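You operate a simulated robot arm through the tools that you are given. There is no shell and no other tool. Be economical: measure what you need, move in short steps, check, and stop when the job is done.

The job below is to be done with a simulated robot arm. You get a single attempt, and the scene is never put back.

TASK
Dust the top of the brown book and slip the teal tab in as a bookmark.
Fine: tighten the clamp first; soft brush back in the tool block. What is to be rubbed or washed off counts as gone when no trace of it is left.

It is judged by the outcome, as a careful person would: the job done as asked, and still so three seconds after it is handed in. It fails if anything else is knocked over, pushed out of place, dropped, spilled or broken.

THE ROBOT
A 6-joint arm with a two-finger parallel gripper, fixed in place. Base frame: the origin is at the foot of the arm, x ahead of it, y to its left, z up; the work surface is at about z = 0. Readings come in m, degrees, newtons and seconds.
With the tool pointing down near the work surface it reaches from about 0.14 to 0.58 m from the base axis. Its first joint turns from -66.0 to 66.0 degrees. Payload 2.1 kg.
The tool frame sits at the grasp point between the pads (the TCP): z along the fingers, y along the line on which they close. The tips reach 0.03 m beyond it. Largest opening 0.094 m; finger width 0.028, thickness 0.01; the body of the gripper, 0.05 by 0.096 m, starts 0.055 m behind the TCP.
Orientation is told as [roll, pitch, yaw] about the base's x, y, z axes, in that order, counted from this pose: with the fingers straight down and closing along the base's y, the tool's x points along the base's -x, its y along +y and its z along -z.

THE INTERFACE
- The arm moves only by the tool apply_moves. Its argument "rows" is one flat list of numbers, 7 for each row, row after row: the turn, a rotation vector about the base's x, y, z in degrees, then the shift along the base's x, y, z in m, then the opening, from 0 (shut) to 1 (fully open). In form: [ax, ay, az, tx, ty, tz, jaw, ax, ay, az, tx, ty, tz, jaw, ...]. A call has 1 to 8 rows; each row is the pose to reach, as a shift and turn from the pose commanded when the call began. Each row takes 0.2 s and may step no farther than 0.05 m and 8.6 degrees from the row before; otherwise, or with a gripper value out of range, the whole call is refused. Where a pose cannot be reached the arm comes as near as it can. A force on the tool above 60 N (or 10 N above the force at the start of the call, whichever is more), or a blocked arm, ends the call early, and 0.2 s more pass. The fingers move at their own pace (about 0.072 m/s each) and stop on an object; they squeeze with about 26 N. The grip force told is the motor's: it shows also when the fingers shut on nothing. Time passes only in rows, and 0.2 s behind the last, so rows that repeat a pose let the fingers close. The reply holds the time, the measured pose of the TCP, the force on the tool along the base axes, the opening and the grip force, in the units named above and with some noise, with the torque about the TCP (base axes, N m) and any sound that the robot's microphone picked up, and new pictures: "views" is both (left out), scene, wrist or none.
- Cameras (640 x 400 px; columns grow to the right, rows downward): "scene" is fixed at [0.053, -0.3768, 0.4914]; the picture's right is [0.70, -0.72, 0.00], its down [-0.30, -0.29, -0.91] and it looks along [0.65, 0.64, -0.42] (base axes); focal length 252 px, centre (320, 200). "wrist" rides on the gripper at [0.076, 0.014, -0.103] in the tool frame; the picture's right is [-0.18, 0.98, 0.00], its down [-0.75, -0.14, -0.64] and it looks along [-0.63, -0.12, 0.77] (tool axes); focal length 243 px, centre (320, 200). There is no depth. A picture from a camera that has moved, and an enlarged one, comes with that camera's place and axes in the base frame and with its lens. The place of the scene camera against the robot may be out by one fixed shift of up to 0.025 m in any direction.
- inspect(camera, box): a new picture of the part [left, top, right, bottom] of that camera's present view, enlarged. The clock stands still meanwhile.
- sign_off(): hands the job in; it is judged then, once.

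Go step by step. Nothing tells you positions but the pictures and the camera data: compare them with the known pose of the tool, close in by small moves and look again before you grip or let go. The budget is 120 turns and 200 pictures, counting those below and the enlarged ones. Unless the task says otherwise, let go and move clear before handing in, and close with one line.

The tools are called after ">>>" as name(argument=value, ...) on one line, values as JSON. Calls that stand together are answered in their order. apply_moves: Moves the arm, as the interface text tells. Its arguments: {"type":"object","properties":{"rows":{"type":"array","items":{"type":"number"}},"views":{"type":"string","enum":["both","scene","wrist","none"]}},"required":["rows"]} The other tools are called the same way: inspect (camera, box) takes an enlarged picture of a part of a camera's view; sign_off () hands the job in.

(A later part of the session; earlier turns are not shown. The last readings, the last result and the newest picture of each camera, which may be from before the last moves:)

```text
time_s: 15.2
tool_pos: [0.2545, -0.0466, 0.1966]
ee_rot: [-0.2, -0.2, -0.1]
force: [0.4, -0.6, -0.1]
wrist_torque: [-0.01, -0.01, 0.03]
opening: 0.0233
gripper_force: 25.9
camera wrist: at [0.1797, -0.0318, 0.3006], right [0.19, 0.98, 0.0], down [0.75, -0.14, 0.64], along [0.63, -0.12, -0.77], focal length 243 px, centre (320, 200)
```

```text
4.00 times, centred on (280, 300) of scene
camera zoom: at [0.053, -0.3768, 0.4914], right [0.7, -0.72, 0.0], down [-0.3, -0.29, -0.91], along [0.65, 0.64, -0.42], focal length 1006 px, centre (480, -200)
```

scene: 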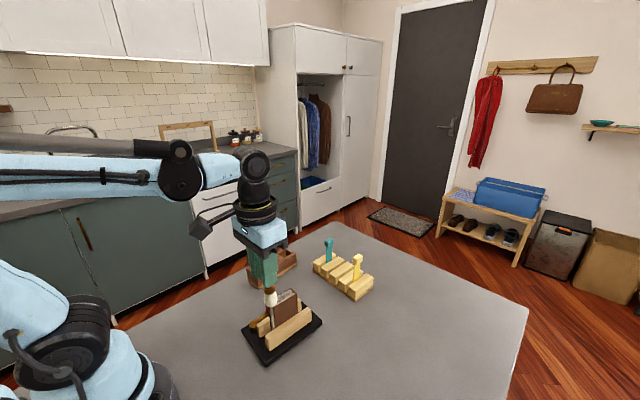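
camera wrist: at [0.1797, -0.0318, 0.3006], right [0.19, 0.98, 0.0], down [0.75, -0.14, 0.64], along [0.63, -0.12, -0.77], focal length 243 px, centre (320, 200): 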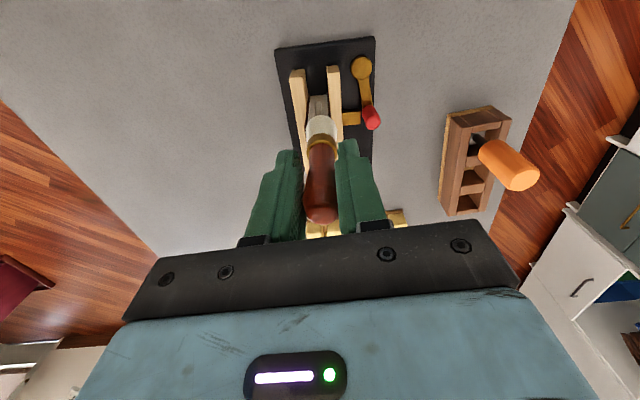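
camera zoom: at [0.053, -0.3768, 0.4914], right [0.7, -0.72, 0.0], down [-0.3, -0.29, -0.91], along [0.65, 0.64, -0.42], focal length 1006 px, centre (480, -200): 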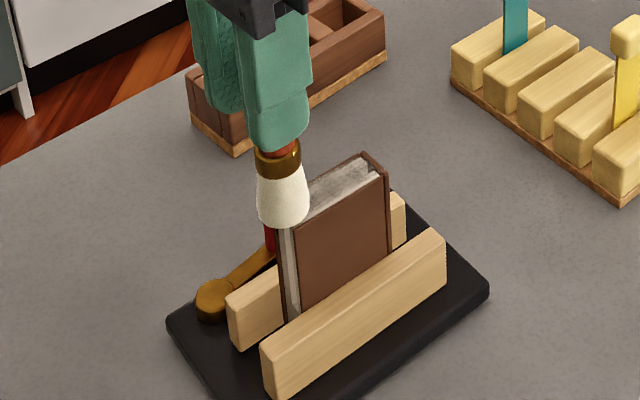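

No contact force shows, so I'll sweep back 3 mm lower with slight sideways offsets and then lift to check.

>>> apply_moves(rows=[0, 0, 0, 0.01, -0.004, -0.003, 0.1, 0, 0, 0, 0.022, -0.005, -0.003, 0.1, 0, 0, 0, 0.034, -0.006, -0.003, 0.1, 0, 0, 0, 0.046, -0.008, -0.003, 0.1, 0, 0, 0, 0.058, -0.009, -0.003, 0.1, 0, 0, 0, 0.062, -0.006, 0.02, 0.1, 0, 0, 0, 0.08, 0, 0.05, 0.1], views="both")

>>> inspect(camera="wrist", box=[240, 0, 380, 140])

>>> inspect(camera="scene", box=[240, 270, 330, 340])

```text
time_s: 16.8
tool_pos: [0.336, -0.0469, 0.2488]
ee_rot: [-0.3, -0.1, -0.1]
force: [0.0, -0.8, -0.8]
wrist_torque: [0.02, -0.03, 0.0]
opening: 0.0202
gripper_force: 25.9
camera wrist: at [0.261, -0.032, 0.3506], right [0.19, 0.98, 0.0], down [0.75, -0.14, 0.64], along [0.63, -0.12, -0.77], focal length 243 px, centre (320, 200)
```

scene: 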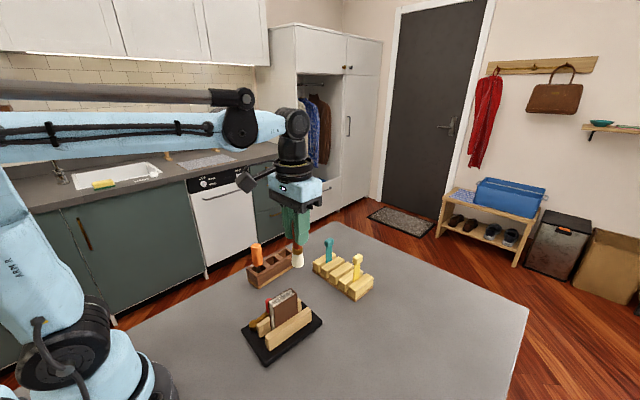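
wrist: 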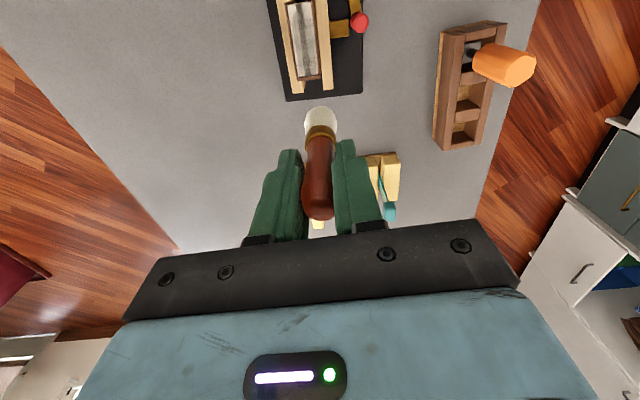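

```text
2.86 times, centred on (310, 70) of wrist
camera zoom: at [0.261, -0.032, 0.3506], right [0.19, 0.98, 0.0], down [0.75, -0.14, 0.64], along [0.63, -0.12, -0.77], focal length 693 px, centre (349, 571)
```

zoom: 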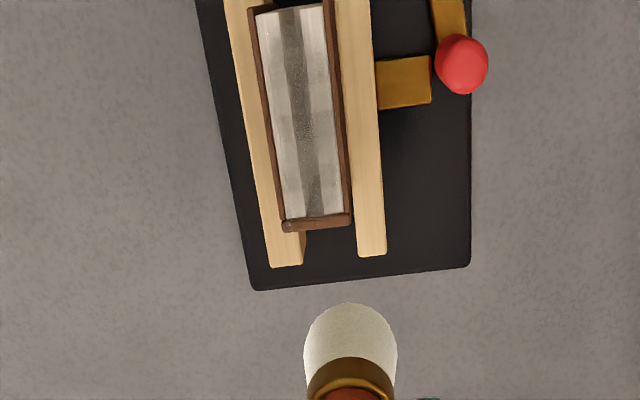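

```text
5.71 times, centred on (285, 305) of scene
camera zoom: at [0.053, -0.3768, 0.4914], right [0.7, -0.72, 0.0], down [-0.3, -0.29, -0.91], along [0.65, 0.64, -0.42], focal length 1438 px, centre (520, -400)
```

zoom: 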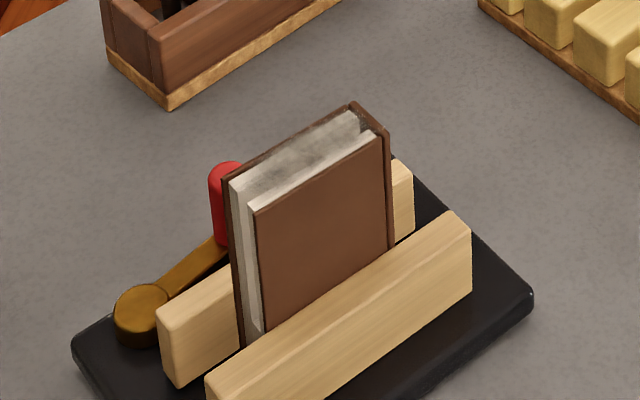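

The dust is only partly gone and the grip opening changed slightly. I'll check how the brush sits and look closer at the remaining dust.

>>> inspect(camera="scene", box=[260, 160, 340, 280])

>>> inspect(camera="wrist", box=[280, 0, 350, 60])

>>> inspect(camera="wrist", box=[260, 90, 380, 230])

```text
3.33 times, centred on (300, 220) of scene
camera zoom: at [0.053, -0.3768, 0.4914], right [0.7, -0.72, 0.0], down [-0.3, -0.29, -0.91], along [0.65, 0.64, -0.42], focal length 839 px, centre (387, 133)
```

zoom: 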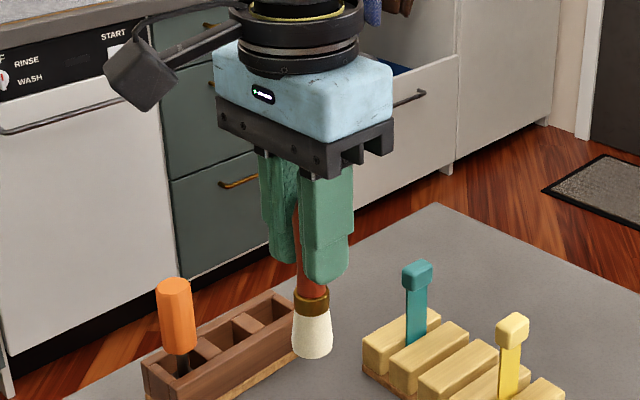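

```text
6.67 times, centred on (315, 30) of wrist
camera zoom: at [0.261, -0.032, 0.3506], right [0.19, 0.98, 0.0], down [0.75, -0.14, 0.64], along [0.63, -0.12, -0.77], focal length 1618 px, centre (353, 1333)
```

zoom: 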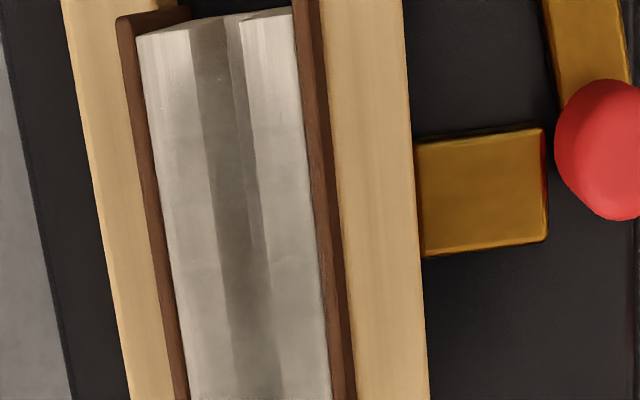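

```text
2.86 times, centred on (320, 160) of wrist
camera zoom: at [0.261, -0.032, 0.3506], right [0.19, 0.98, 0.0], down [0.75, -0.14, 0.64], along [0.63, -0.12, -0.77], focal length 693 px, centre (320, 314)
```

zoom: 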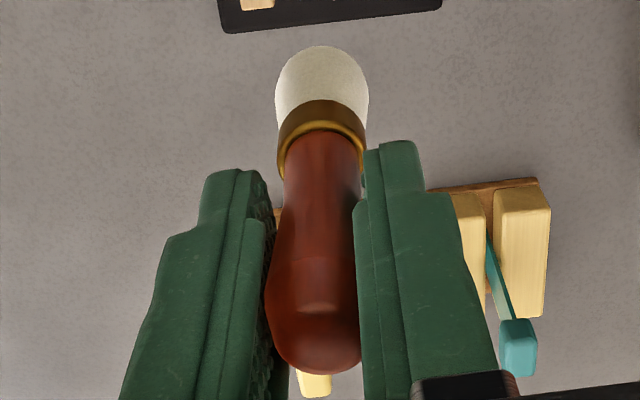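

The bristles pivoted slightly back in the grip but still hold. The dust is lighter, with a grey veil left. I'll make more passes in the -x direction.

>>> apply_moves(rows=[0, 0, 0, -0.005, -0.008, -0.03, 0.1, 0, 0, 0, -0.008, -0.008, -0.052, 0.1, 0, 0, 0, -0.022, -0.007, -0.052, 0.1, 0, 0, 0, -0.036, -0.005, -0.052, 0.1, 0, 0, 0, -0.05, -0.004, -0.052, 0.1, 0, 0, 0, -0.064, -0.002, -0.052, 0.1, 0, 0, 0, -0.078, -0.001, -0.052, 0.1, 0, 0, 0, -0.088, 0, -0.052, 0.1], views="scene")

>>> inspect(camera="scene", box=[230, 250, 330, 340])

```text
time_s: 18.6
tool_pos: [0.2479, -0.0474, 0.1965]
ee_rot: [-0.2, 0.0, -0.1]
force: [0.1, -0.4, -0.3]
wrist_torque: [0.01, -0.02, -0.01]
opening: 0.0199
gripper_force: 25.9
```

scene: 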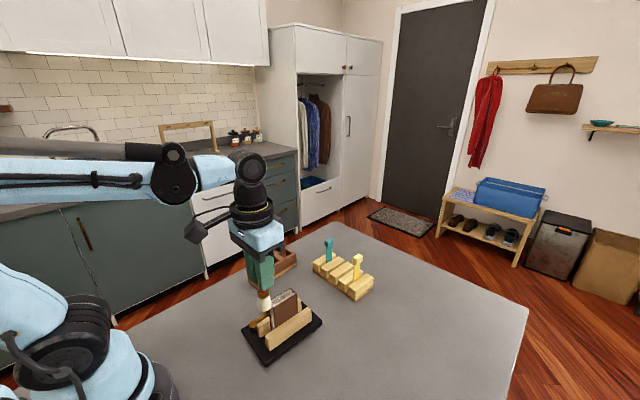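

```text
4.44 times, centred on (280, 295) of scene
camera zoom: at [0.053, -0.3768, 0.4914], right [0.7, -0.72, 0.0], down [-0.3, -0.29, -0.91], along [0.65, 0.64, -0.42], focal length 1118 px, centre (498, -222)
```

zoom: 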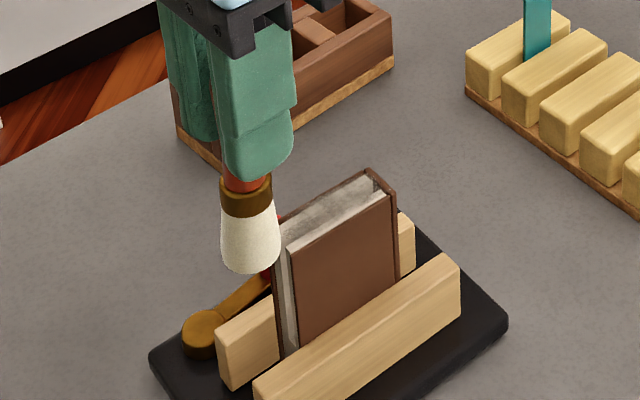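

I'll sweep back to +x at slightly different lanes and finish clear of the book for a look.

>>> apply_moves(rows=[0, 0, 0, 0.012, 0.003, 0, 0.1, 0, 0, 0, 0.024, 0.001, -0.001, 0.1, 0, 0, 0, 0.036, 0, -0.001, 0.1, 0, 0, 0, 0.048, -0.001, -0.001, 0.1, 0, 0, 0, 0.06, -0.002, -0.001, 0.1, 0, 0, 0, 0.072, -0.004, -0.001, 0.1, 0, 0, 0, 0.088, -0.002, 0.02, 0.1, 0, 0, 0, 0.11, 0, 0.05, 0.1], views="scene")

>>> inspect(camera="wrist", box=[250, 0, 380, 120])

>>> inspect(camera="scene", box=[240, 270, 330, 340])

```text
time_s: 20.4
tool_pos: [0.3582, -0.0458, 0.2459]
ee_rot: [-0.3, 0.0, -0.2]
force: [-0.2, 0.2, -0.3]
wrist_torque: [-0.03, 0.03, -0.05]
opening: 0.0199
gripper_force: 26.0
```

scene: 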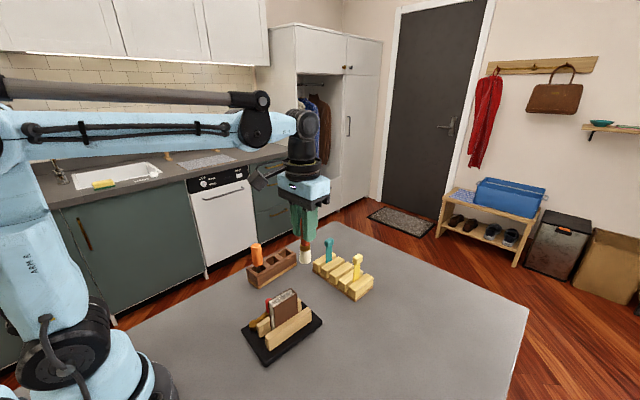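

```text
3.33 times, centred on (315, 60) of wrist
camera zoom: at [0.2826, -0.0314, 0.3473], right [0.19, 0.98, 0.0], down [0.75, -0.14, 0.64], along [0.63, -0.12, -0.77], focal length 809 px, centre (337, 667)
```

zoom: 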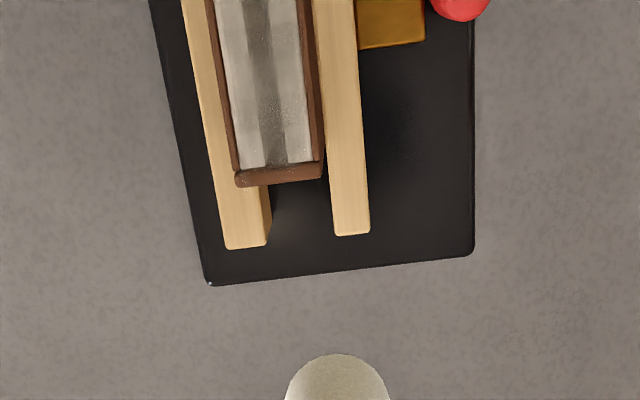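

```text
5.71 times, centred on (285, 305) of scene
camera zoom: at [0.053, -0.3768, 0.4914], right [0.7, -0.72, 0.0], down [-0.3, -0.29, -0.91], along [0.65, 0.64, -0.42], focal length 1438 px, centre (520, -400)
```

zoom: 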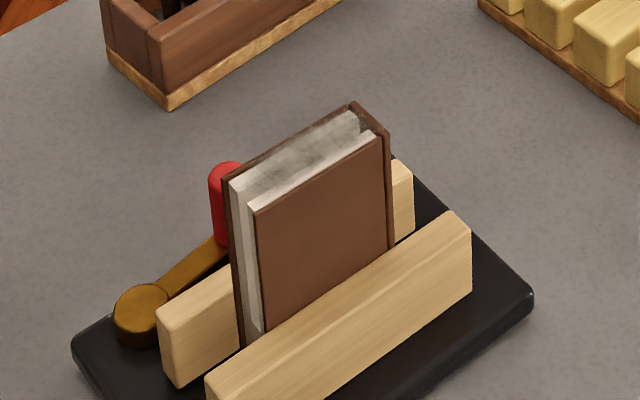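

The last passes changed little, so they were likely too light. I'll press down mid-book and read the force to find the contact height.

>>> apply_moves(rows=[0, 0, 0, -0.02, -0.003, -0.02, 0.1, 0, 0, 0, -0.05, -0.005, -0.04, 0.1, 0, 0, 0, -0.06, -0.006, -0.048, 0.1, 0, 0, 0, -0.062, -0.006, -0.051, 0.1, 0, 0, 0, -0.062, -0.006, -0.051, 0.1], views="none")

>>> inspect(camera="scene", box=[240, 250, 330, 340])

>>> inspect(camera="wrist", box=[240, 20, 380, 160])

```text
time_s: 21.6
tool_pos: [0.294, -0.0535, 0.1948]
ee_rot: [-0.3, -0.2, 0.0]
force: [3.2, 1.3, 15.7]
wrist_torque: [0.04, -0.39, -0.02]
opening: 0.0201
gripper_force: 26.2
```

```text
4.44 times, centred on (285, 295) of scene
camera zoom: at [0.053, -0.3767, 0.4914], right [0.7, -0.72, 0.0], down [-0.3, -0.29, -0.91], along [0.65, 0.64, -0.42], focal length 1118 px, centre (476, -222)
```

zoom: 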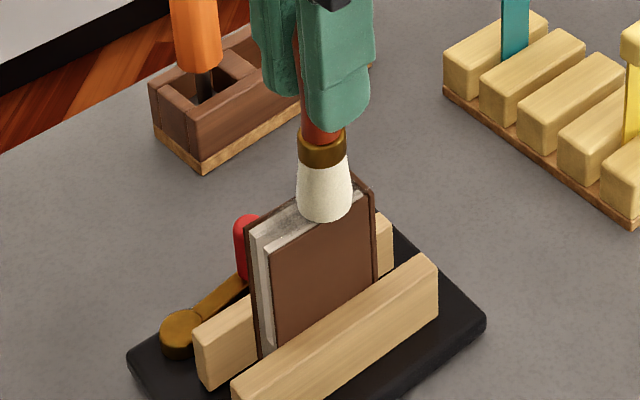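

```text
2.86 times, centred on (310, 90) of wrist
camera zoom: at [0.22, -0.039, 0.2967], right [0.19, 0.98, 0.0], down [0.75, -0.14, 0.64], along [0.63, -0.12, -0.76], focal length 693 px, centre (349, 514)
```

zoom: 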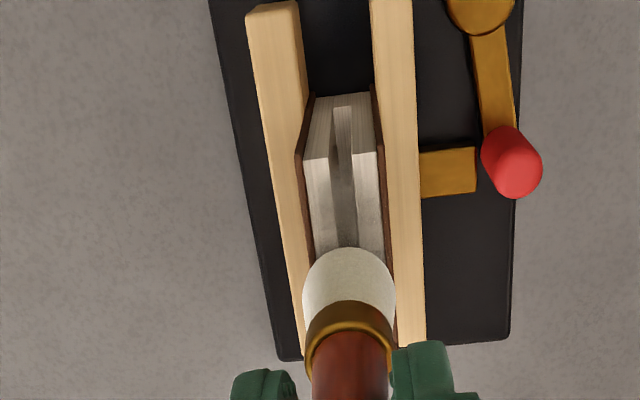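

Contact is real, 16 N at z = 0.195. I'll lighten it to z ≈ 0.1965 and scrub back and forth over the full length.

>>> apply_moves(rows=[0, 0, 0, 0.01, 0.002, 0.0015, 0.1, 0, 0, 0, 0.02, 0.001, 0.0015, 0.1, 0, 0, 0, 0.026, -0.003, 0.0015, 0.1, 0, 0, 0, 0.015, -0.004, 0.0015, 0.1, 0, 0, 0, 0.003, -0.003, 0.0015, 0.1, 0, 0, 0, -0.009, -0.002, 0.0015, 0.1, 0, 0, 0, -0.021, 0, 0.0015, 0.1, 0, 0, 0, -0.032, 0.002, 0.0015, 0.1], views="none")

>>> inspect(camera="scene", box=[240, 260, 330, 330])

```text
time_s: 23.4
tool_pos: [0.2618, -0.0498, 0.1972]
ee_rot: [-0.2, -0.1, -0.1]
force: [0.6, 0.4, 0.2]
wrist_torque: [-0.03, 0.01, 0.02]
opening: 0.0201
gripper_force: 25.8
```

```text
5.71 times, centred on (285, 295) of scene
camera zoom: at [0.053, -0.3768, 0.4914], right [0.7, -0.72, 0.0], down [-0.3, -0.29, -0.91], along [0.65, 0.64, -0.42], focal length 1438 px, centre (520, -343)
```

zoom: 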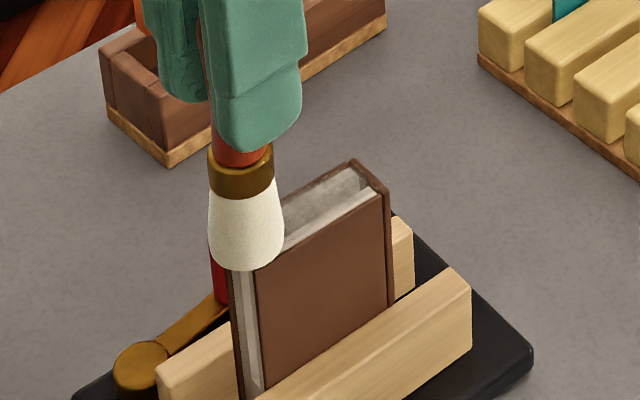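

The dust is fading. One more full stroke to +x, then I'll lift and look.

>>> apply_moves(rows=[0, 0, 0, 0.012, -0.003, -0.001, 0.1, 0, 0, 0, 0.022, -0.004, -0.001, 0.1, 0, 0, 0, 0.032, -0.005, -0.001, 0.1, 0, 0, 0, 0.042, -0.006, -0.001, 0.1, 0, 0, 0, 0.052, -0.007, -0.001, 0.1, 0, 0, 0, 0.06, -0.006, -0.001, 0.1, 0, 0, 0, 0.075, 0.002, 0.02, 0.1, 0, 0, 0, 0.1, 0.003, 0.05, 0.1], views="none")

>>> inspect(camera="wrist", box=[260, 0, 360, 80])

>>> inspect(camera="scene", box=[260, 280, 320, 325])

```text
time_s: 25.2
tool_pos: [0.3629, -0.0474, 0.2468]
ee_rot: [-0.2, -0.1, 0.0]
force: [1.1, 0.6, -0.3]
wrist_torque: [-0.01, 0.04, 0.05]
opening: 0.02
gripper_force: 25.7
```

```text
5.00 times, centred on (310, 40) of wrist
camera zoom: at [0.2876, -0.0331, 0.3493], right [0.19, 0.98, 0.0], down [0.75, -0.14, 0.64], along [0.63, -0.12, -0.77], focal length 1213 px, centre (370, 1000)
```

zoom: 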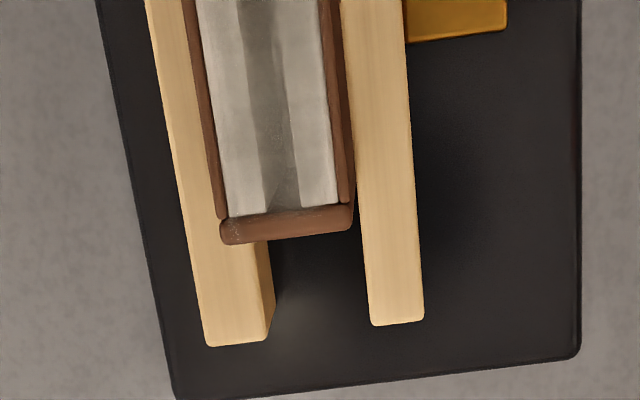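

```text
8.89 times, centred on (290, 302) of scene
camera zoom: at [0.053, -0.3768, 0.4914], right [0.7, -0.72, 0.0], down [-0.3, -0.29, -0.91], along [0.65, 0.64, -0.42], focal length 2237 px, centre (587, -711)
```

zoom: 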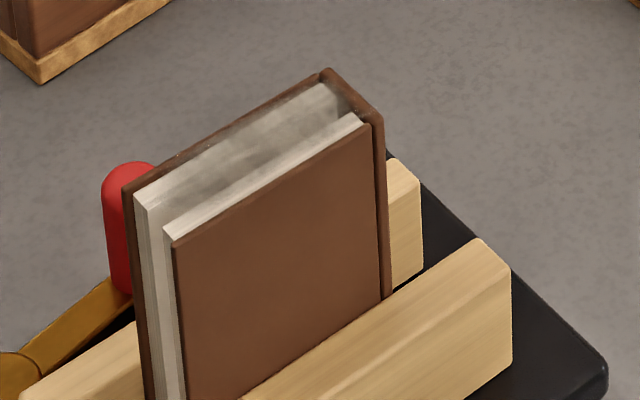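

Much better, but a grey smudge and a few specks remain along the cover edges and the spine end. I'll do lanes offset ±6 mm, then the centre.

>>> apply_moves(rows=[0, 0, 0, -0.025, -0.001, -0.03, 0.1, 0, 0, 0, -0.038, -0.002, -0.047, 0.1, 0, 0, 0, -0.045, -0.002, -0.0505, 0.1, 0, 0, 0, -0.057, -0.001, -0.0505, 0.1, 0, 0, 0, -0.069, 0, -0.0505, 0.1, 0, 0, 0, -0.081, 0.002, -0.0505, 0.1, 0, 0, 0, -0.093, 0.003, -0.0505, 0.1, 0, 0, 0, -0.104, 0.004, -0.0505, 0.1], views="none")

>>> apply_moves(rows=[0, 0, 0, 0, -0.012, 0, 0.1, 0, 0, 0, 0.012, -0.0133, 0, 0.1, 0, 0, 0, 0.024, -0.0146, 0, 0.1, 0, 0, 0, 0.036, -0.0159, 0, 0.1, 0, 0, 0, 0.048, -0.0172, 0, 0.1, 0, 0, 0, 0.058, -0.018, 0, 0.1, 0, 0, 0, 0.066, -0.019, 0, 0.1, 0, 0, 0, 0.067, -0.013, 0, 0.1], views="none")

>>> apply_moves(rows=[0, 0, 0, -0.012, 0.0013, 0, 0.1, 0, 0, 0, -0.024, 0.0026, 0, 0.1, 0, 0, 0, -0.036, 0.004, 0, 0.1, 0, 0, 0, -0.048, 0.005, 0, 0.1, 0, 0, 0, -0.06, 0.0065, 0, 0.1, 0, 0, 0, -0.067, 0.007, 0, 0.1], views="none")

>>> apply_moves(rows=[0, 0, 0, 0.012, -0.0013, -0.0005, 0.1, 0, 0, 0, 0.024, -0.0026, -0.0005, 0.1, 0, 0, 0, 0.036, -0.004, -0.0005, 0.1, 0, 0, 0, 0.048, -0.005, -0.0005, 0.1, 0, 0, 0, 0.06, -0.0065, -0.0005, 0.1, 0, 0, 0, 0.07, -0.007, 0, 0.1, 0, 0, 0, 0.085, 0, 0.02, 0.1, 0, 0, 0, 0.105, 0.003, 0.05, 0.1], views="both")

>>> inspect(camera="wrist", box=[260, 0, 360, 80])

>>> inspect(camera="scene", box=[260, 280, 320, 325])

```text
time_s: 27.0
tool_pos: [0.2602, -0.0445, 0.1963]
ee_rot: [-0.2, -0.2, -0.1]
force: [0.1, 0.1, -0.6]
wrist_torque: [0.01, 0.0, 0.01]
opening: 0.0201
gripper_force: 25.7
```

```text
time_s: 28.8
tool_pos: [0.326, -0.0566, 0.1958]
ee_rot: [-0.2, -0.2, -0.1]
force: [-0.3, -0.4, -0.4]
wrist_torque: [-0.05, -0.03, -0.01]
opening: 0.0199
gripper_force: 25.9
```

```text
time_s: 30.2
tool_pos: [0.2597, -0.0505, 0.196]
ee_rot: [-0.2, -0.2, -0.1]
force: [-0.4, -0.5, 0.2]
wrist_torque: [-0.02, 0.02, 0.0]
opening: 0.02
gripper_force: 25.9
```

```text
time_s: 32.0
tool_pos: [0.3632, -0.0466, 0.2469]
ee_rot: [-0.2, -0.1, -0.1]
force: [0.1, 0.0, -0.3]
wrist_torque: [0.01, 0.01, 0.05]
opening: 0.02
gripper_force: 26.0
camera wrist: at [0.289, -0.0313, 0.3498], right [0.19, 0.98, 0.0], down [0.75, -0.14, 0.64], along [0.63, -0.12, -0.77], focal length 243 px, centre (320, 200)
```

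scene: 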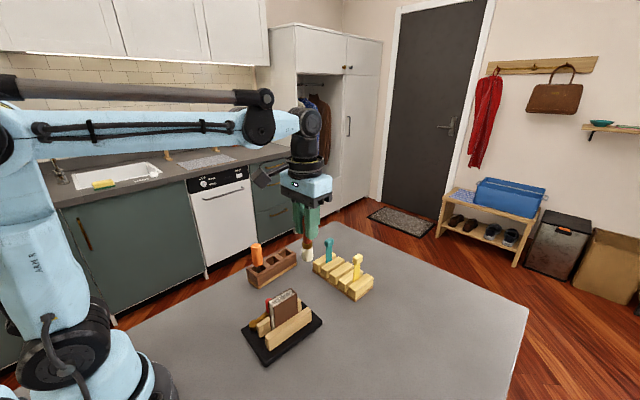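
wrist: 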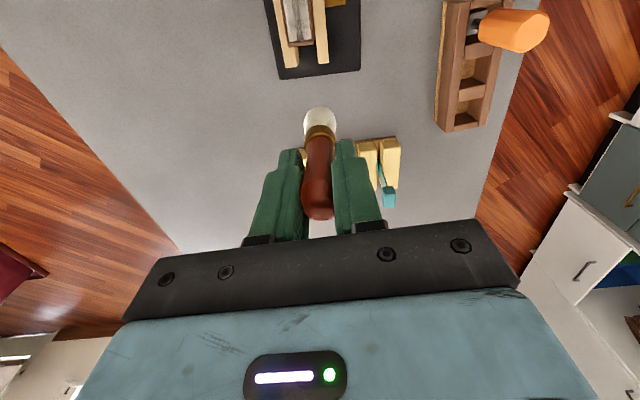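

```text
5.00 times, centred on (310, 40) of wrist
camera zoom: at [0.289, -0.0313, 0.3498], right [0.19, 0.98, 0.0], down [0.75, -0.14, 0.64], along [0.63, -0.12, -0.77], focal length 1213 px, centre (370, 1000)
```

zoom: 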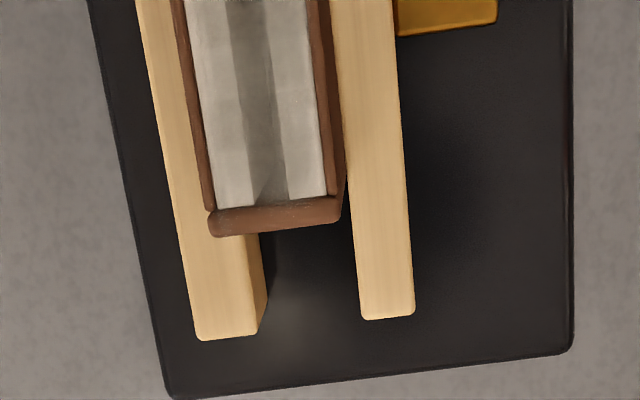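

```text
8.89 times, centred on (290, 302) of scene
camera zoom: at [0.053, -0.3768, 0.4914], right [0.7, -0.72, 0.0], down [-0.3, -0.29, -0.91], along [0.65, 0.64, -0.42], focal length 2237 px, centre (587, -711)
```

zoom: 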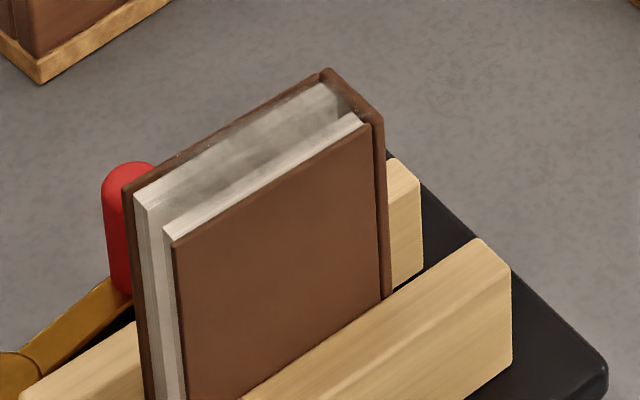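

It keeps fading with each pass, so I'll run several more with a bit more pressure, including both edge lanes.

>>> apply_moves(rows=[0, 0, 0, -0.025, -0.004, -0.03, 0.1, 0, 0, 0, -0.038, -0.007, -0.047, 0.1, 0, 0, 0, -0.045, -0.007, -0.0515, 0.1, 0, 0, 0, -0.057, -0.006, -0.0515, 0.1, 0, 0, 0, -0.069, -0.005, -0.0515, 0.1, 0, 0, 0, -0.081, -0.003, -0.0515, 0.1, 0, 0, 0, -0.093, -0.002, -0.0515, 0.1, 0, 0, 0, -0.104, -0.001, -0.0515, 0.1], views="none")

>>> apply_moves(rows=[0, 0, 0, 0.005, 0.008, 0, 0.1, 0, 0, 0, 0.014, 0.007, 0, 0.1, 0, 0, 0, 0.024, 0.006, 0, 0.1, 0, 0, 0, 0.034, 0.005, 0, 0.1, 0, 0, 0, 0.044, 0.004, 0, 0.1, 0, 0, 0, 0.054, 0.002, 0, 0.1, 0, 0, 0, 0.064, 0.001, 0, 0.1, 0, 0, 0, 0.064, -0.011, 0, 0.1], views="none")

>>> apply_moves(rows=[0, 0, 0, -0.01, 0.001, 0, 0.1, 0, 0, 0, -0.02, 0.002, 0, 0.1, 0, 0, 0, -0.03, 0.003, 0, 0.1, 0, 0, 0, -0.04, 0.004, 0, 0.1, 0, 0, 0, -0.05, 0.0055, 0, 0.1, 0, 0, 0, -0.06, 0.0065, 0, 0.1, 0, 0, 0, -0.065, 0.012, 0, 0.1], views="none")

>>> apply_moves(rows=[0, 0, 0, 0.012, -0.0013, 0, 0.1, 0, 0, 0, 0.024, -0.0026, 0, 0.1, 0, 0, 0, 0.036, -0.004, 0, 0.1, 0, 0, 0, 0.048, -0.005, 0, 0.1, 0, 0, 0, 0.06, -0.0065, 0, 0.1, 0, 0, 0, 0.07, -0.007, 0, 0.1, 0, 0, 0, 0.085, 0, 0.02, 0.1, 0, 0, 0, 0.105, 0.003, 0.05, 0.1], views="none")

>>> inspect(camera="wrist", box=[260, 0, 360, 80])

>>> inspect(camera="scene", box=[260, 280, 320, 325])

```text
time_s: 33.8
tool_pos: [0.2611, -0.0495, 0.1948]
ee_rot: [-0.1, -0.1, -0.2]
force: [0.0, -0.3, 0.5]
wrist_torque: [-0.02, 0.01, -0.01]
opening: 0.0199
gripper_force: 25.9
```

```text
time_s: 35.6
tool_pos: [0.3268, -0.0597, 0.1939]
ee_rot: [-0.2, -0.1, -0.1]
force: [-0.4, -0.4, -1.3]
wrist_torque: [0.0, 0.0, -0.04]
opening: 0.0198
gripper_force: 25.5
```

```text
time_s: 37.2
tool_pos: [0.2607, -0.0456, 0.1948]
ee_rot: [-0.1, -0.2, -0.1]
force: [0.1, -0.3, -0.6]
wrist_torque: [-0.02, 0.01, 0.01]
opening: 0.0197
gripper_force: 26.1
```

```text
time_s: 39.0
tool_pos: [0.3651, -0.0468, 0.246]
ee_rot: [-0.2, -0.1, -0.2]
force: [0.0, -0.4, 0.2]
wrist_torque: [-0.01, -0.01, 0.01]
opening: 0.0203
gripper_force: 25.9
```

```text
5.00 times, centred on (310, 40) of wrist
camera zoom: at [0.2899, -0.0309, 0.3485], right [0.19, 0.98, 0.0], down [0.75, -0.14, 0.64], along [0.63, -0.12, -0.77], focal length 1213 px, centre (370, 1000)
```

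zoom: 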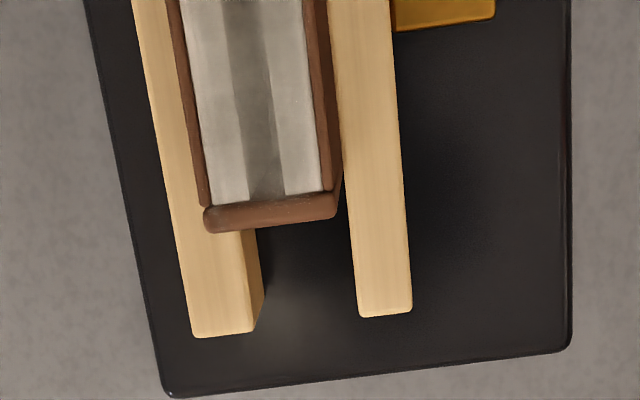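

```text
8.89 times, centred on (290, 302) of scene
camera zoom: at [0.053, -0.3768, 0.4914], right [0.7, -0.72, 0.0], down [-0.3, -0.29, -0.91], along [0.65, 0.64, -0.42], focal length 2237 px, centre (587, -711)
```

zoom: 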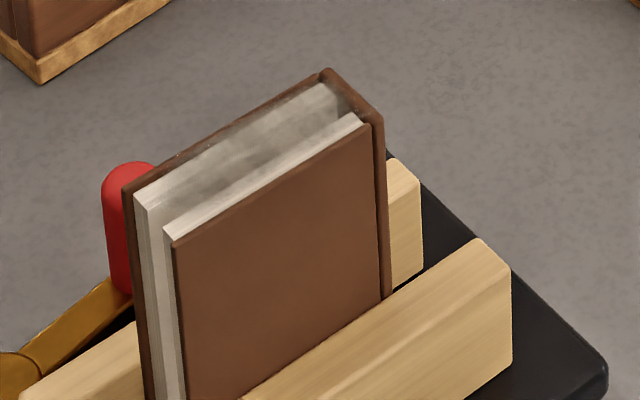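

The scene view looks unchanged, so I'll take a closer wrist view from the side to see what is left.

>>> apply_moves(rows=[0, 0, 0, -0.02, 0.03, 0, 0.1, 0, 0, 0, -0.045, 0.055, -0.01, 0.1, 0, 0, 0, -0.07, 0.06, -0.025, 0.1], views="none")

>>> inspect(camera="wrist", box=[210, 50, 310, 150])

```text
time_s: 39.8
tool_pos: [0.2954, 0.015, 0.2194]
ee_rot: [-0.2, -0.1, -0.2]
force: [0.3, -0.1, -0.2]
wrist_torque: [0.01, -0.01, -0.03]
opening: 0.0201
gripper_force: 26.2
```

```text
4.00 times, centred on (260, 100) of wrist
camera zoom: at [0.2201, 0.0298, 0.3234], right [0.19, 0.98, 0.0], down [0.75, -0.14, 0.64], along [0.63, -0.12, -0.77], focal length 970 px, centre (560, 600)
```

zoom: 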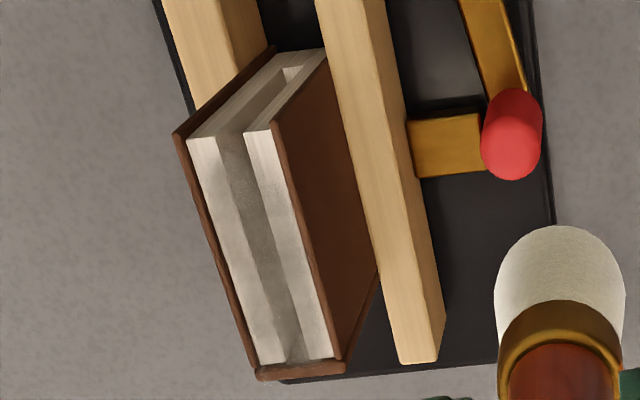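

>>> inspect(camera="wrist", box=[236, 76, 301, 146])

>>> inspect(camera="scene", box=[266, 284, 306, 316])

```text
5.71 times, centred on (268, 111) of wrist
camera zoom: at [0.2201, 0.0298, 0.3234], right [0.19, 0.98, 0.0], down [0.75, -0.14, 0.64], along [0.63, -0.12, -0.77], focal length 1386 px, centre (614, 709)
```

zoom: 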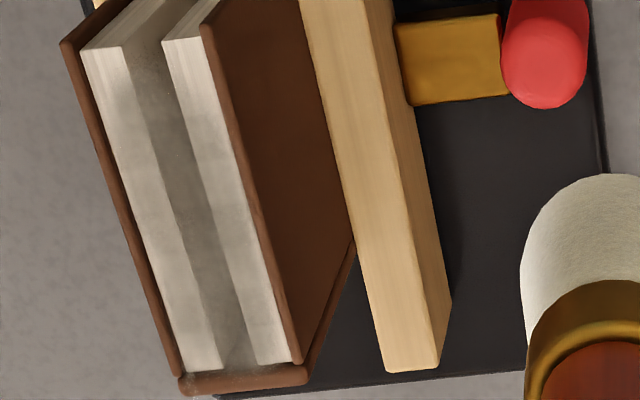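

```text
12.50 times, centred on (286, 300) of scene
camera zoom: at [0.053, -0.3768, 0.4914], right [0.7, -0.72, 0.0], down [-0.3, -0.29, -0.91], along [0.65, 0.64, -0.42], focal length 3145 px, centre (745, -1050)
```

zoom: 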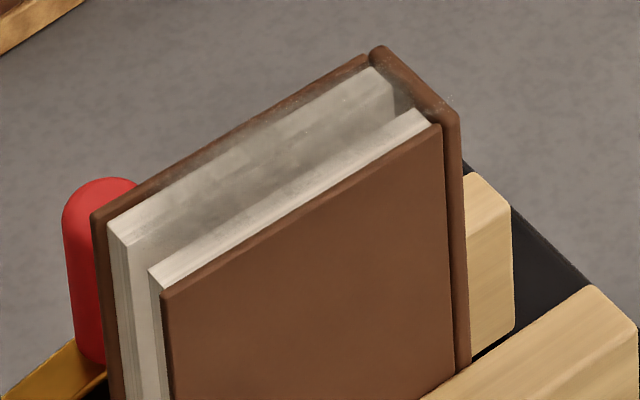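

A thin film remains around the slot. I'll scrub with a zigzag pattern, slower along the length.

>>> apply_moves(rows=[0, 0, 0, 0.015, -0.035, 0.0, 0.1, 0, 0, 0, 0.027, -0.065, -0.012, 0.1, 0, 0, 0, 0.026, -0.071, -0.0235, 0.1, 0, 0, 0, 0.02, -0.066, -0.0245, 0.1, 0, 0, 0, 0.014, -0.073, -0.0245, 0.1, 0, 0, 0, 0.008, -0.065, -0.0245, 0.1, 0, 0, 0, 0.002, -0.072, -0.0245, 0.1], views="none")

>>> apply_moves(rows=[0, 0, 0, -0.006, 0.008, 0, 0.1, 0, 0, 0, -0.012, 0.001, 0, 0.1, 0, 0, 0, -0.018, 0.009, 0, 0.1, 0, 0, 0, -0.024, 0.002, 0, 0.1, 0, 0, 0, -0.03, 0.01, 0, 0.1, 0, 0, 0, -0.036, 0.004, 0, 0.1, 0, 0, 0, -0.03, 0.01, 0, 0.1, 0, 0, 0, -0.024, 0.003, 0, 0.1], views="none")

>>> apply_moves(rows=[0, 0, 0, 0.006, 0.006, 0, 0.1, 0, 0, 0, 0.012, -0.001, 0, 0.1, 0, 0, 0, 0.018, 0.005, 0, 0.1, 0, 0, 0, 0.024, -0.003, 0, 0.1, 0, 0, 0, 0.03, 0.004, 0, 0.1, 0, 0, 0, 0.036, -0.004, 0, 0.1, 0, 0, 0, 0.042, 0.003, 0, 0.1, 0, 0, 0, 0.048, -0.005, 0, 0.1], views="none")

>>> apply_moves(rows=[0, 0, 0, 0.006, 0.004, 0, 0.1, 0, 0, 0, 0.014, 0.004, 0.02, 0.1, 0, 0, 0, 0.01, 0.035, 0.026, 0.1, 0, 0, 0, 0.0, 0.065, 0.024, 0.1], views="none")

>>> inspect(camera="wrist", box=[220, 40, 310, 140])

>>> inspect(camera="scene", box=[266, 284, 306, 316])

```text
time_s: 41.4
tool_pos: [0.2978, -0.0564, 0.1961]
ee_rot: [-0.3, -0.1, -0.1]
force: [-0.4, 0.3, 0.2]
wrist_torque: [0.0, 0.01, -0.01]
opening: 0.0201
gripper_force: 25.7
```

```text
time_s: 43.2
tool_pos: [0.2722, -0.0515, 0.1948]
ee_rot: [-0.3, -0.1, -0.1]
force: [-0.7, -0.4, 0.4]
wrist_torque: [0.0, 0.04, -0.02]
opening: 0.0198
gripper_force: 26.0
```

```text
time_s: 45.0
tool_pos: [0.3209, -0.0553, 0.1965]
ee_rot: [-0.1, -0.1, 0.0]
force: [0.9, 0.2, 0.1]
wrist_torque: [0.04, 0.01, 0.01]
opening: 0.0199
gripper_force: 26.1
```

```text
time_s: 46.0
tool_pos: [0.3215, 0.0066, 0.2183]
ee_rot: [-0.2, -0.1, -0.1]
force: [0.5, 0.0, -0.3]
wrist_torque: [0.05, 0.04, -0.01]
opening: 0.0198
gripper_force: 26.1
```

```text
4.00 times, centred on (265, 90) of wrist
camera zoom: at [0.2449, 0.0223, 0.3211], right [0.19, 0.98, 0.0], down [0.75, -0.14, 0.64], along [0.63, -0.12, -0.77], focal length 970 px, centre (540, 640)
```

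zoom: 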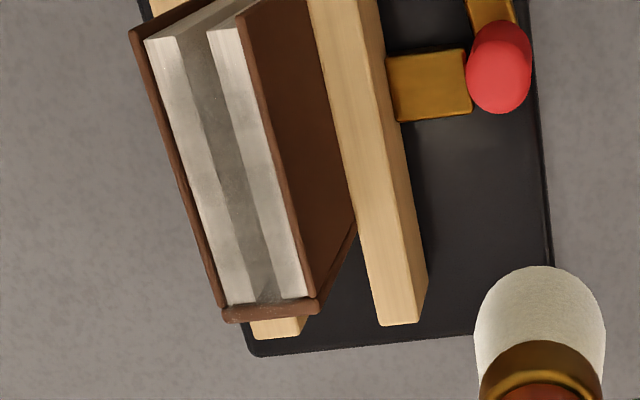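

```text
12.50 times, centred on (286, 300) of scene
camera zoom: at [0.053, -0.3768, 0.4914], right [0.7, -0.72, 0.0], down [-0.3, -0.29, -0.91], along [0.65, 0.64, -0.42], focal length 3145 px, centre (745, -1050)
```

zoom: 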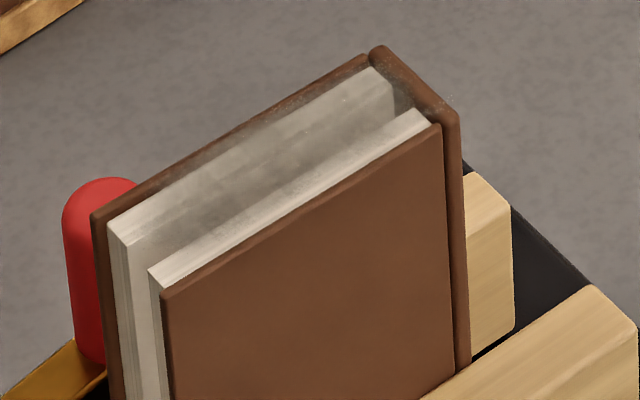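

The forces during the scrub were near zero, so the earlier press seems to have pushed the brush up in the grip. I'll find contact again, lower down.

>>> apply_moves(rows=[0, 0, 0, -0.01, -0.03, 0, 0.1, 0, 0, 0, -0.028, -0.06, -0.01, 0.1, 0, 0, 0, -0.028, -0.06, -0.024, 0.1, 0, 0, 0, -0.028, -0.06, -0.026, 0.1, 0, 0, 0, -0.028, -0.06, -0.026, 0.1], views="none")

>>> inspect(camera="scene", box=[250, 260, 320, 320])

```text
time_s: 47.2
tool_pos: [0.2939, -0.0524, 0.1938]
ee_rot: [-0.2, -0.1, -0.1]
force: [-1.5, 0.1, 14.5]
wrist_torque: [-0.03, -0.05, -0.03]
opening: 0.0199
gripper_force: 26.1
```

```text
6.67 times, centred on (285, 290) of scene
camera zoom: at [0.053, -0.3767, 0.4914], right [0.7, -0.72, 0.0], down [-0.3, -0.29, -0.91], along [0.65, 0.64, -0.42], focal length 1678 px, centre (553, -400)
```

zoom: 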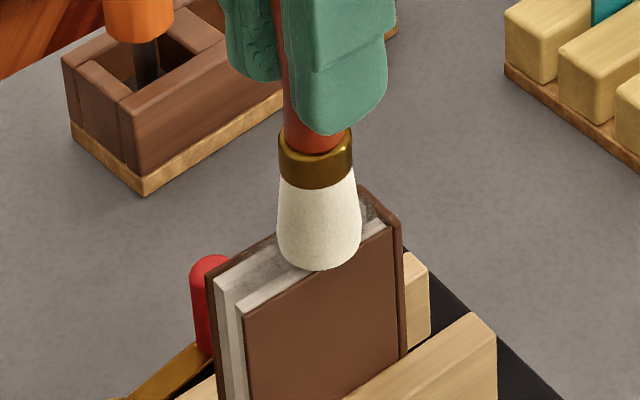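

Contact found at z ≈ 0.194. I'll sweep at this height and end each pass on the book to confirm the load.

>>> apply_moves(rows=[0, 0, 0, 0.009, 0.002, 0, 0.1, 0, 0, 0, 0.018, -0.004, 0, 0.1, 0, 0, 0, 0.024, 0.0, 0, 0.1, 0, 0, 0, 0.016, -0.005, 0, 0.1, 0, 0, 0, 0.008, 0.002, 0, 0.1, 0, 0, 0, 0.0, -0.003, 0, 0.1, 0, 0, 0, -0.008, 0.003, 0, 0.1], views="none")

>>> apply_moves(rows=[0, 0, 0, -0.008, -0.003, -0.0003, 0.1, 0, 0, 0, -0.016, 0.002, -0.0003, 0.1, 0, 0, 0, -0.023, -0.002, -0.0003, 0.1, 0, 0, 0, -0.016, 0.003, -0.0003, 0.1, 0, 0, 0, -0.008, -0.004, -0.0003, 0.1, 0, 0, 0, 0.0, 0.002, -0.0003, 0.1, 0, 0, 0, 0.008, -0.004, -0.0003, 0.1], views="none")

>>> apply_moves(rows=[0, 0, 0, 0.01, 0, -0.0003, 0.1, 0, 0, 0, 0.02, -0.002, -0.0003, 0.1, 0, 0, 0, 0.03, -0.003, -0.0003, 0.1, 0, 0, 0, 0.038, 0, 0.02, 0.1, 0, 0, 0, 0.035, 0.03, 0.026, 0.1, 0, 0, 0, 0.02, 0.06, 0.026, 0.1], views="none")

>>> inspect(camera="wrist", box=[220, 40, 310, 140])

>>> inspect(camera="scene", box=[266, 284, 306, 316])

```text
time_s: 48.8
tool_pos: [0.2842, -0.0511, 0.1933]
ee_rot: [-0.2, -0.1, -0.1]
force: [0.6, -0.2, 0.5]
wrist_torque: [0.0, -0.03, -0.02]
opening: 0.0199
gripper_force: 26.2
```

```text
time_s: 50.4
tool_pos: [0.2933, -0.054, 0.1933]
ee_rot: [-0.3, -0.1, -0.1]
force: [-0.1, -0.4, -0.4]
wrist_torque: [-0.01, 0.0, 0.02]
opening: 0.0198
gripper_force: 26.1
```

```text
time_s: 51.8
tool_pos: [0.3121, 0.0053, 0.22]
ee_rot: [-0.2, -0.1, -0.1]
force: [-0.4, -0.1, -1.3]
wrist_torque: [-0.02, 0.01, -0.01]
opening: 0.0197
gripper_force: 25.8
```

```text
4.00 times, centred on (265, 90) of wrist
camera zoom: at [0.2373, 0.0196, 0.3223], right [0.19, 0.98, 0.0], down [0.75, -0.14, 0.64], along [0.63, -0.12, -0.77], focal length 970 px, centre (540, 640)
```

zoom: 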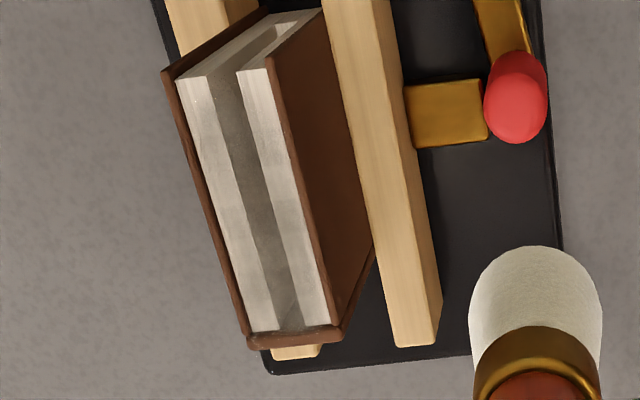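

```text
12.50 times, centred on (286, 300) of scene
camera zoom: at [0.053, -0.3768, 0.4914], right [0.7, -0.72, 0.0], down [-0.3, -0.29, -0.91], along [0.65, 0.64, -0.42], focal length 3145 px, centre (745, -1050)
```

zoom: 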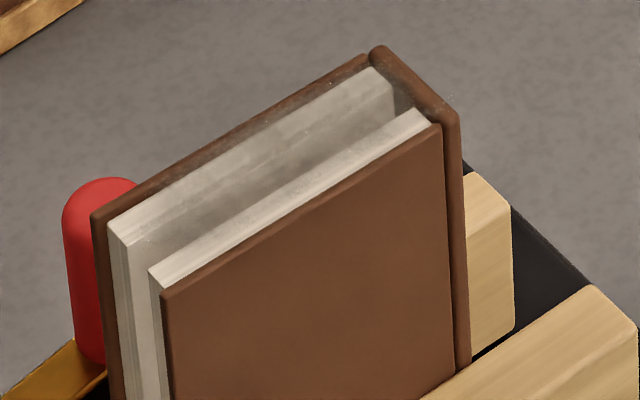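

It's improving and the slot edges are becoming distinct. I'll repeat about 1 mm lower with wider zigzags.

>>> apply_moves(rows=[0, 0, 0, 0.005, -0.03, -0.005, 0.1, 0, 0, 0, 0.01, -0.058, -0.018, 0.1, 0, 0, 0, 0.01, -0.061, -0.0275, 0.1, 0, 0, 0, 0.004, -0.055, -0.0278, 0.1, 0, 0, 0, -0.003, -0.064, -0.0278, 0.1, 0, 0, 0, -0.01, -0.052, -0.0278, 0.1, 0, 0, 0, -0.017, -0.062, -0.0278, 0.1, 0, 0, 0, -0.024, -0.051, -0.0278, 0.1], views="none")

>>> apply_moves(rows=[0, 0, 0, -0.007, -0.01, -0.0003, 0.1, 0, 0, 0, -0.014, 0.001, -0.0003, 0.1, 0, 0, 0, -0.02, -0.008, -0.0003, 0.1, 0, 0, 0, -0.026, 0.0, -0.0003, 0.1, 0, 0, 0, -0.018, -0.004, -0.0003, 0.1, 0, 0, 0, -0.009, -0.005, -0.0003, 0.1, 0, 0, 0, 0.0, -0.005, -0.0005, 0.1, 0, 0, 0, 0.009, -0.006, -0.0005, 0.1], views="none")

>>> apply_moves(rows=[0, 0, 0, 0.009, -0.001, -0.0005, 0.1, 0, 0, 0, 0.018, -0.002, -0.0005, 0.1, 0, 0, 0, 0.027, -0.003, -0.0005, 0.1, 0, 0, 0, 0.018, 0.003, -0.0005, 0.1, 0, 0, 0, 0.009, 0.004, -0.0005, 0.1, 0, 0, 0, 0.0, 0.005, -0.0005, 0.1, 0, 0, 0, -0.009, 0.006, -0.0005, 0.1, 0, 0, 0, -0.018, 0.007, -0.0005, 0.1], views="none")

>>> apply_moves(rows=[0, 0, 0, 0.0, -0.012, -0.0003, 0.1, 0, 0, 0, 0.01, -0.013, -0.0003, 0.1, 0, 0, 0, 0.02, -0.014, -0.0003, 0.1, 0, 0, 0, 0.03, -0.015, -0.0003, 0.1, 0, 0, 0, 0.042, -0.01, -0.0003, 0.1, 0, 0, 0, 0.05, -0.005, 0.02, 0.1, 0, 0, 0, 0.045, 0.025, 0.028, 0.1, 0, 0, 0, 0.03, 0.055, 0.028, 0.1], views="none")

>>> inspect(camera="wrist", box=[220, 40, 310, 140])

>>> inspect(camera="scene", box=[266, 284, 306, 316])

```text
time_s: 53.6
tool_pos: [0.2878, -0.0453, 0.1905]
ee_rot: [-0.2, 0.0, 0.0]
force: [-0.3, -0.4, -0.7]
wrist_torque: [-0.03, -0.01, -0.01]
opening: 0.0201
gripper_force: 26.2
```

```text
time_s: 55.4
tool_pos: [0.296, -0.0524, 0.1905]
ee_rot: [-0.2, -0.1, -0.1]
force: [-0.5, -0.2, -0.4]
wrist_torque: [-0.01, -0.03, 0.03]
opening: 0.0195
gripper_force: 25.9
```

```text
time_s: 57.2
tool_pos: [0.2797, -0.0437, 0.19]
ee_rot: [-0.2, -0.2, -0.2]
force: [4.4, -1.0, 8.7]
wrist_torque: [-0.04, -0.33, 0.01]
opening: 0.0198
gripper_force: 25.9
```

```text
time_s: 59.0
tool_pos: [0.3095, 0.0105, 0.2182]
ee_rot: [-0.2, -0.2, -0.2]
force: [0.6, 0.1, 0.1]
wrist_torque: [0.02, 0.03, 0.02]
opening: 0.0202
gripper_force: 26.4
```

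```text
4.00 times, centred on (265, 90) of wrist
camera zoom: at [0.2348, 0.0247, 0.3208], right [0.19, 0.98, 0.0], down [0.75, -0.14, 0.64], along [0.63, -0.12, -0.77], focal length 970 px, centre (540, 640)
```

zoom: 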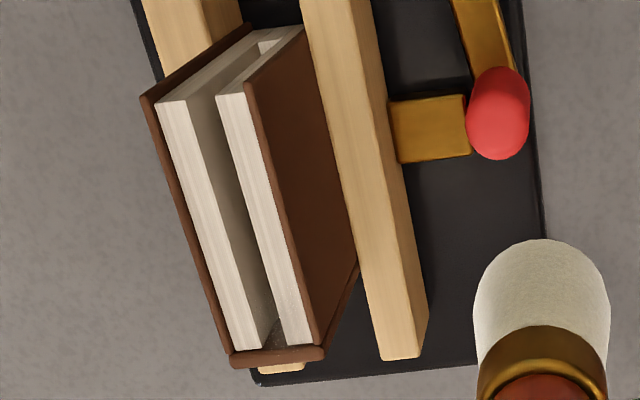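

```text
12.50 times, centred on (286, 300) of scene
camera zoom: at [0.053, -0.3768, 0.4914], right [0.7, -0.72, 0.0], down [-0.3, -0.29, -0.91], along [0.65, 0.64, -0.42], focal length 3145 px, centre (745, -1050)
```

zoom: 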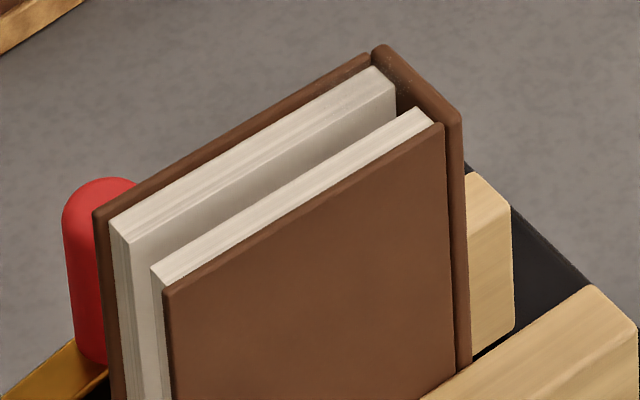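

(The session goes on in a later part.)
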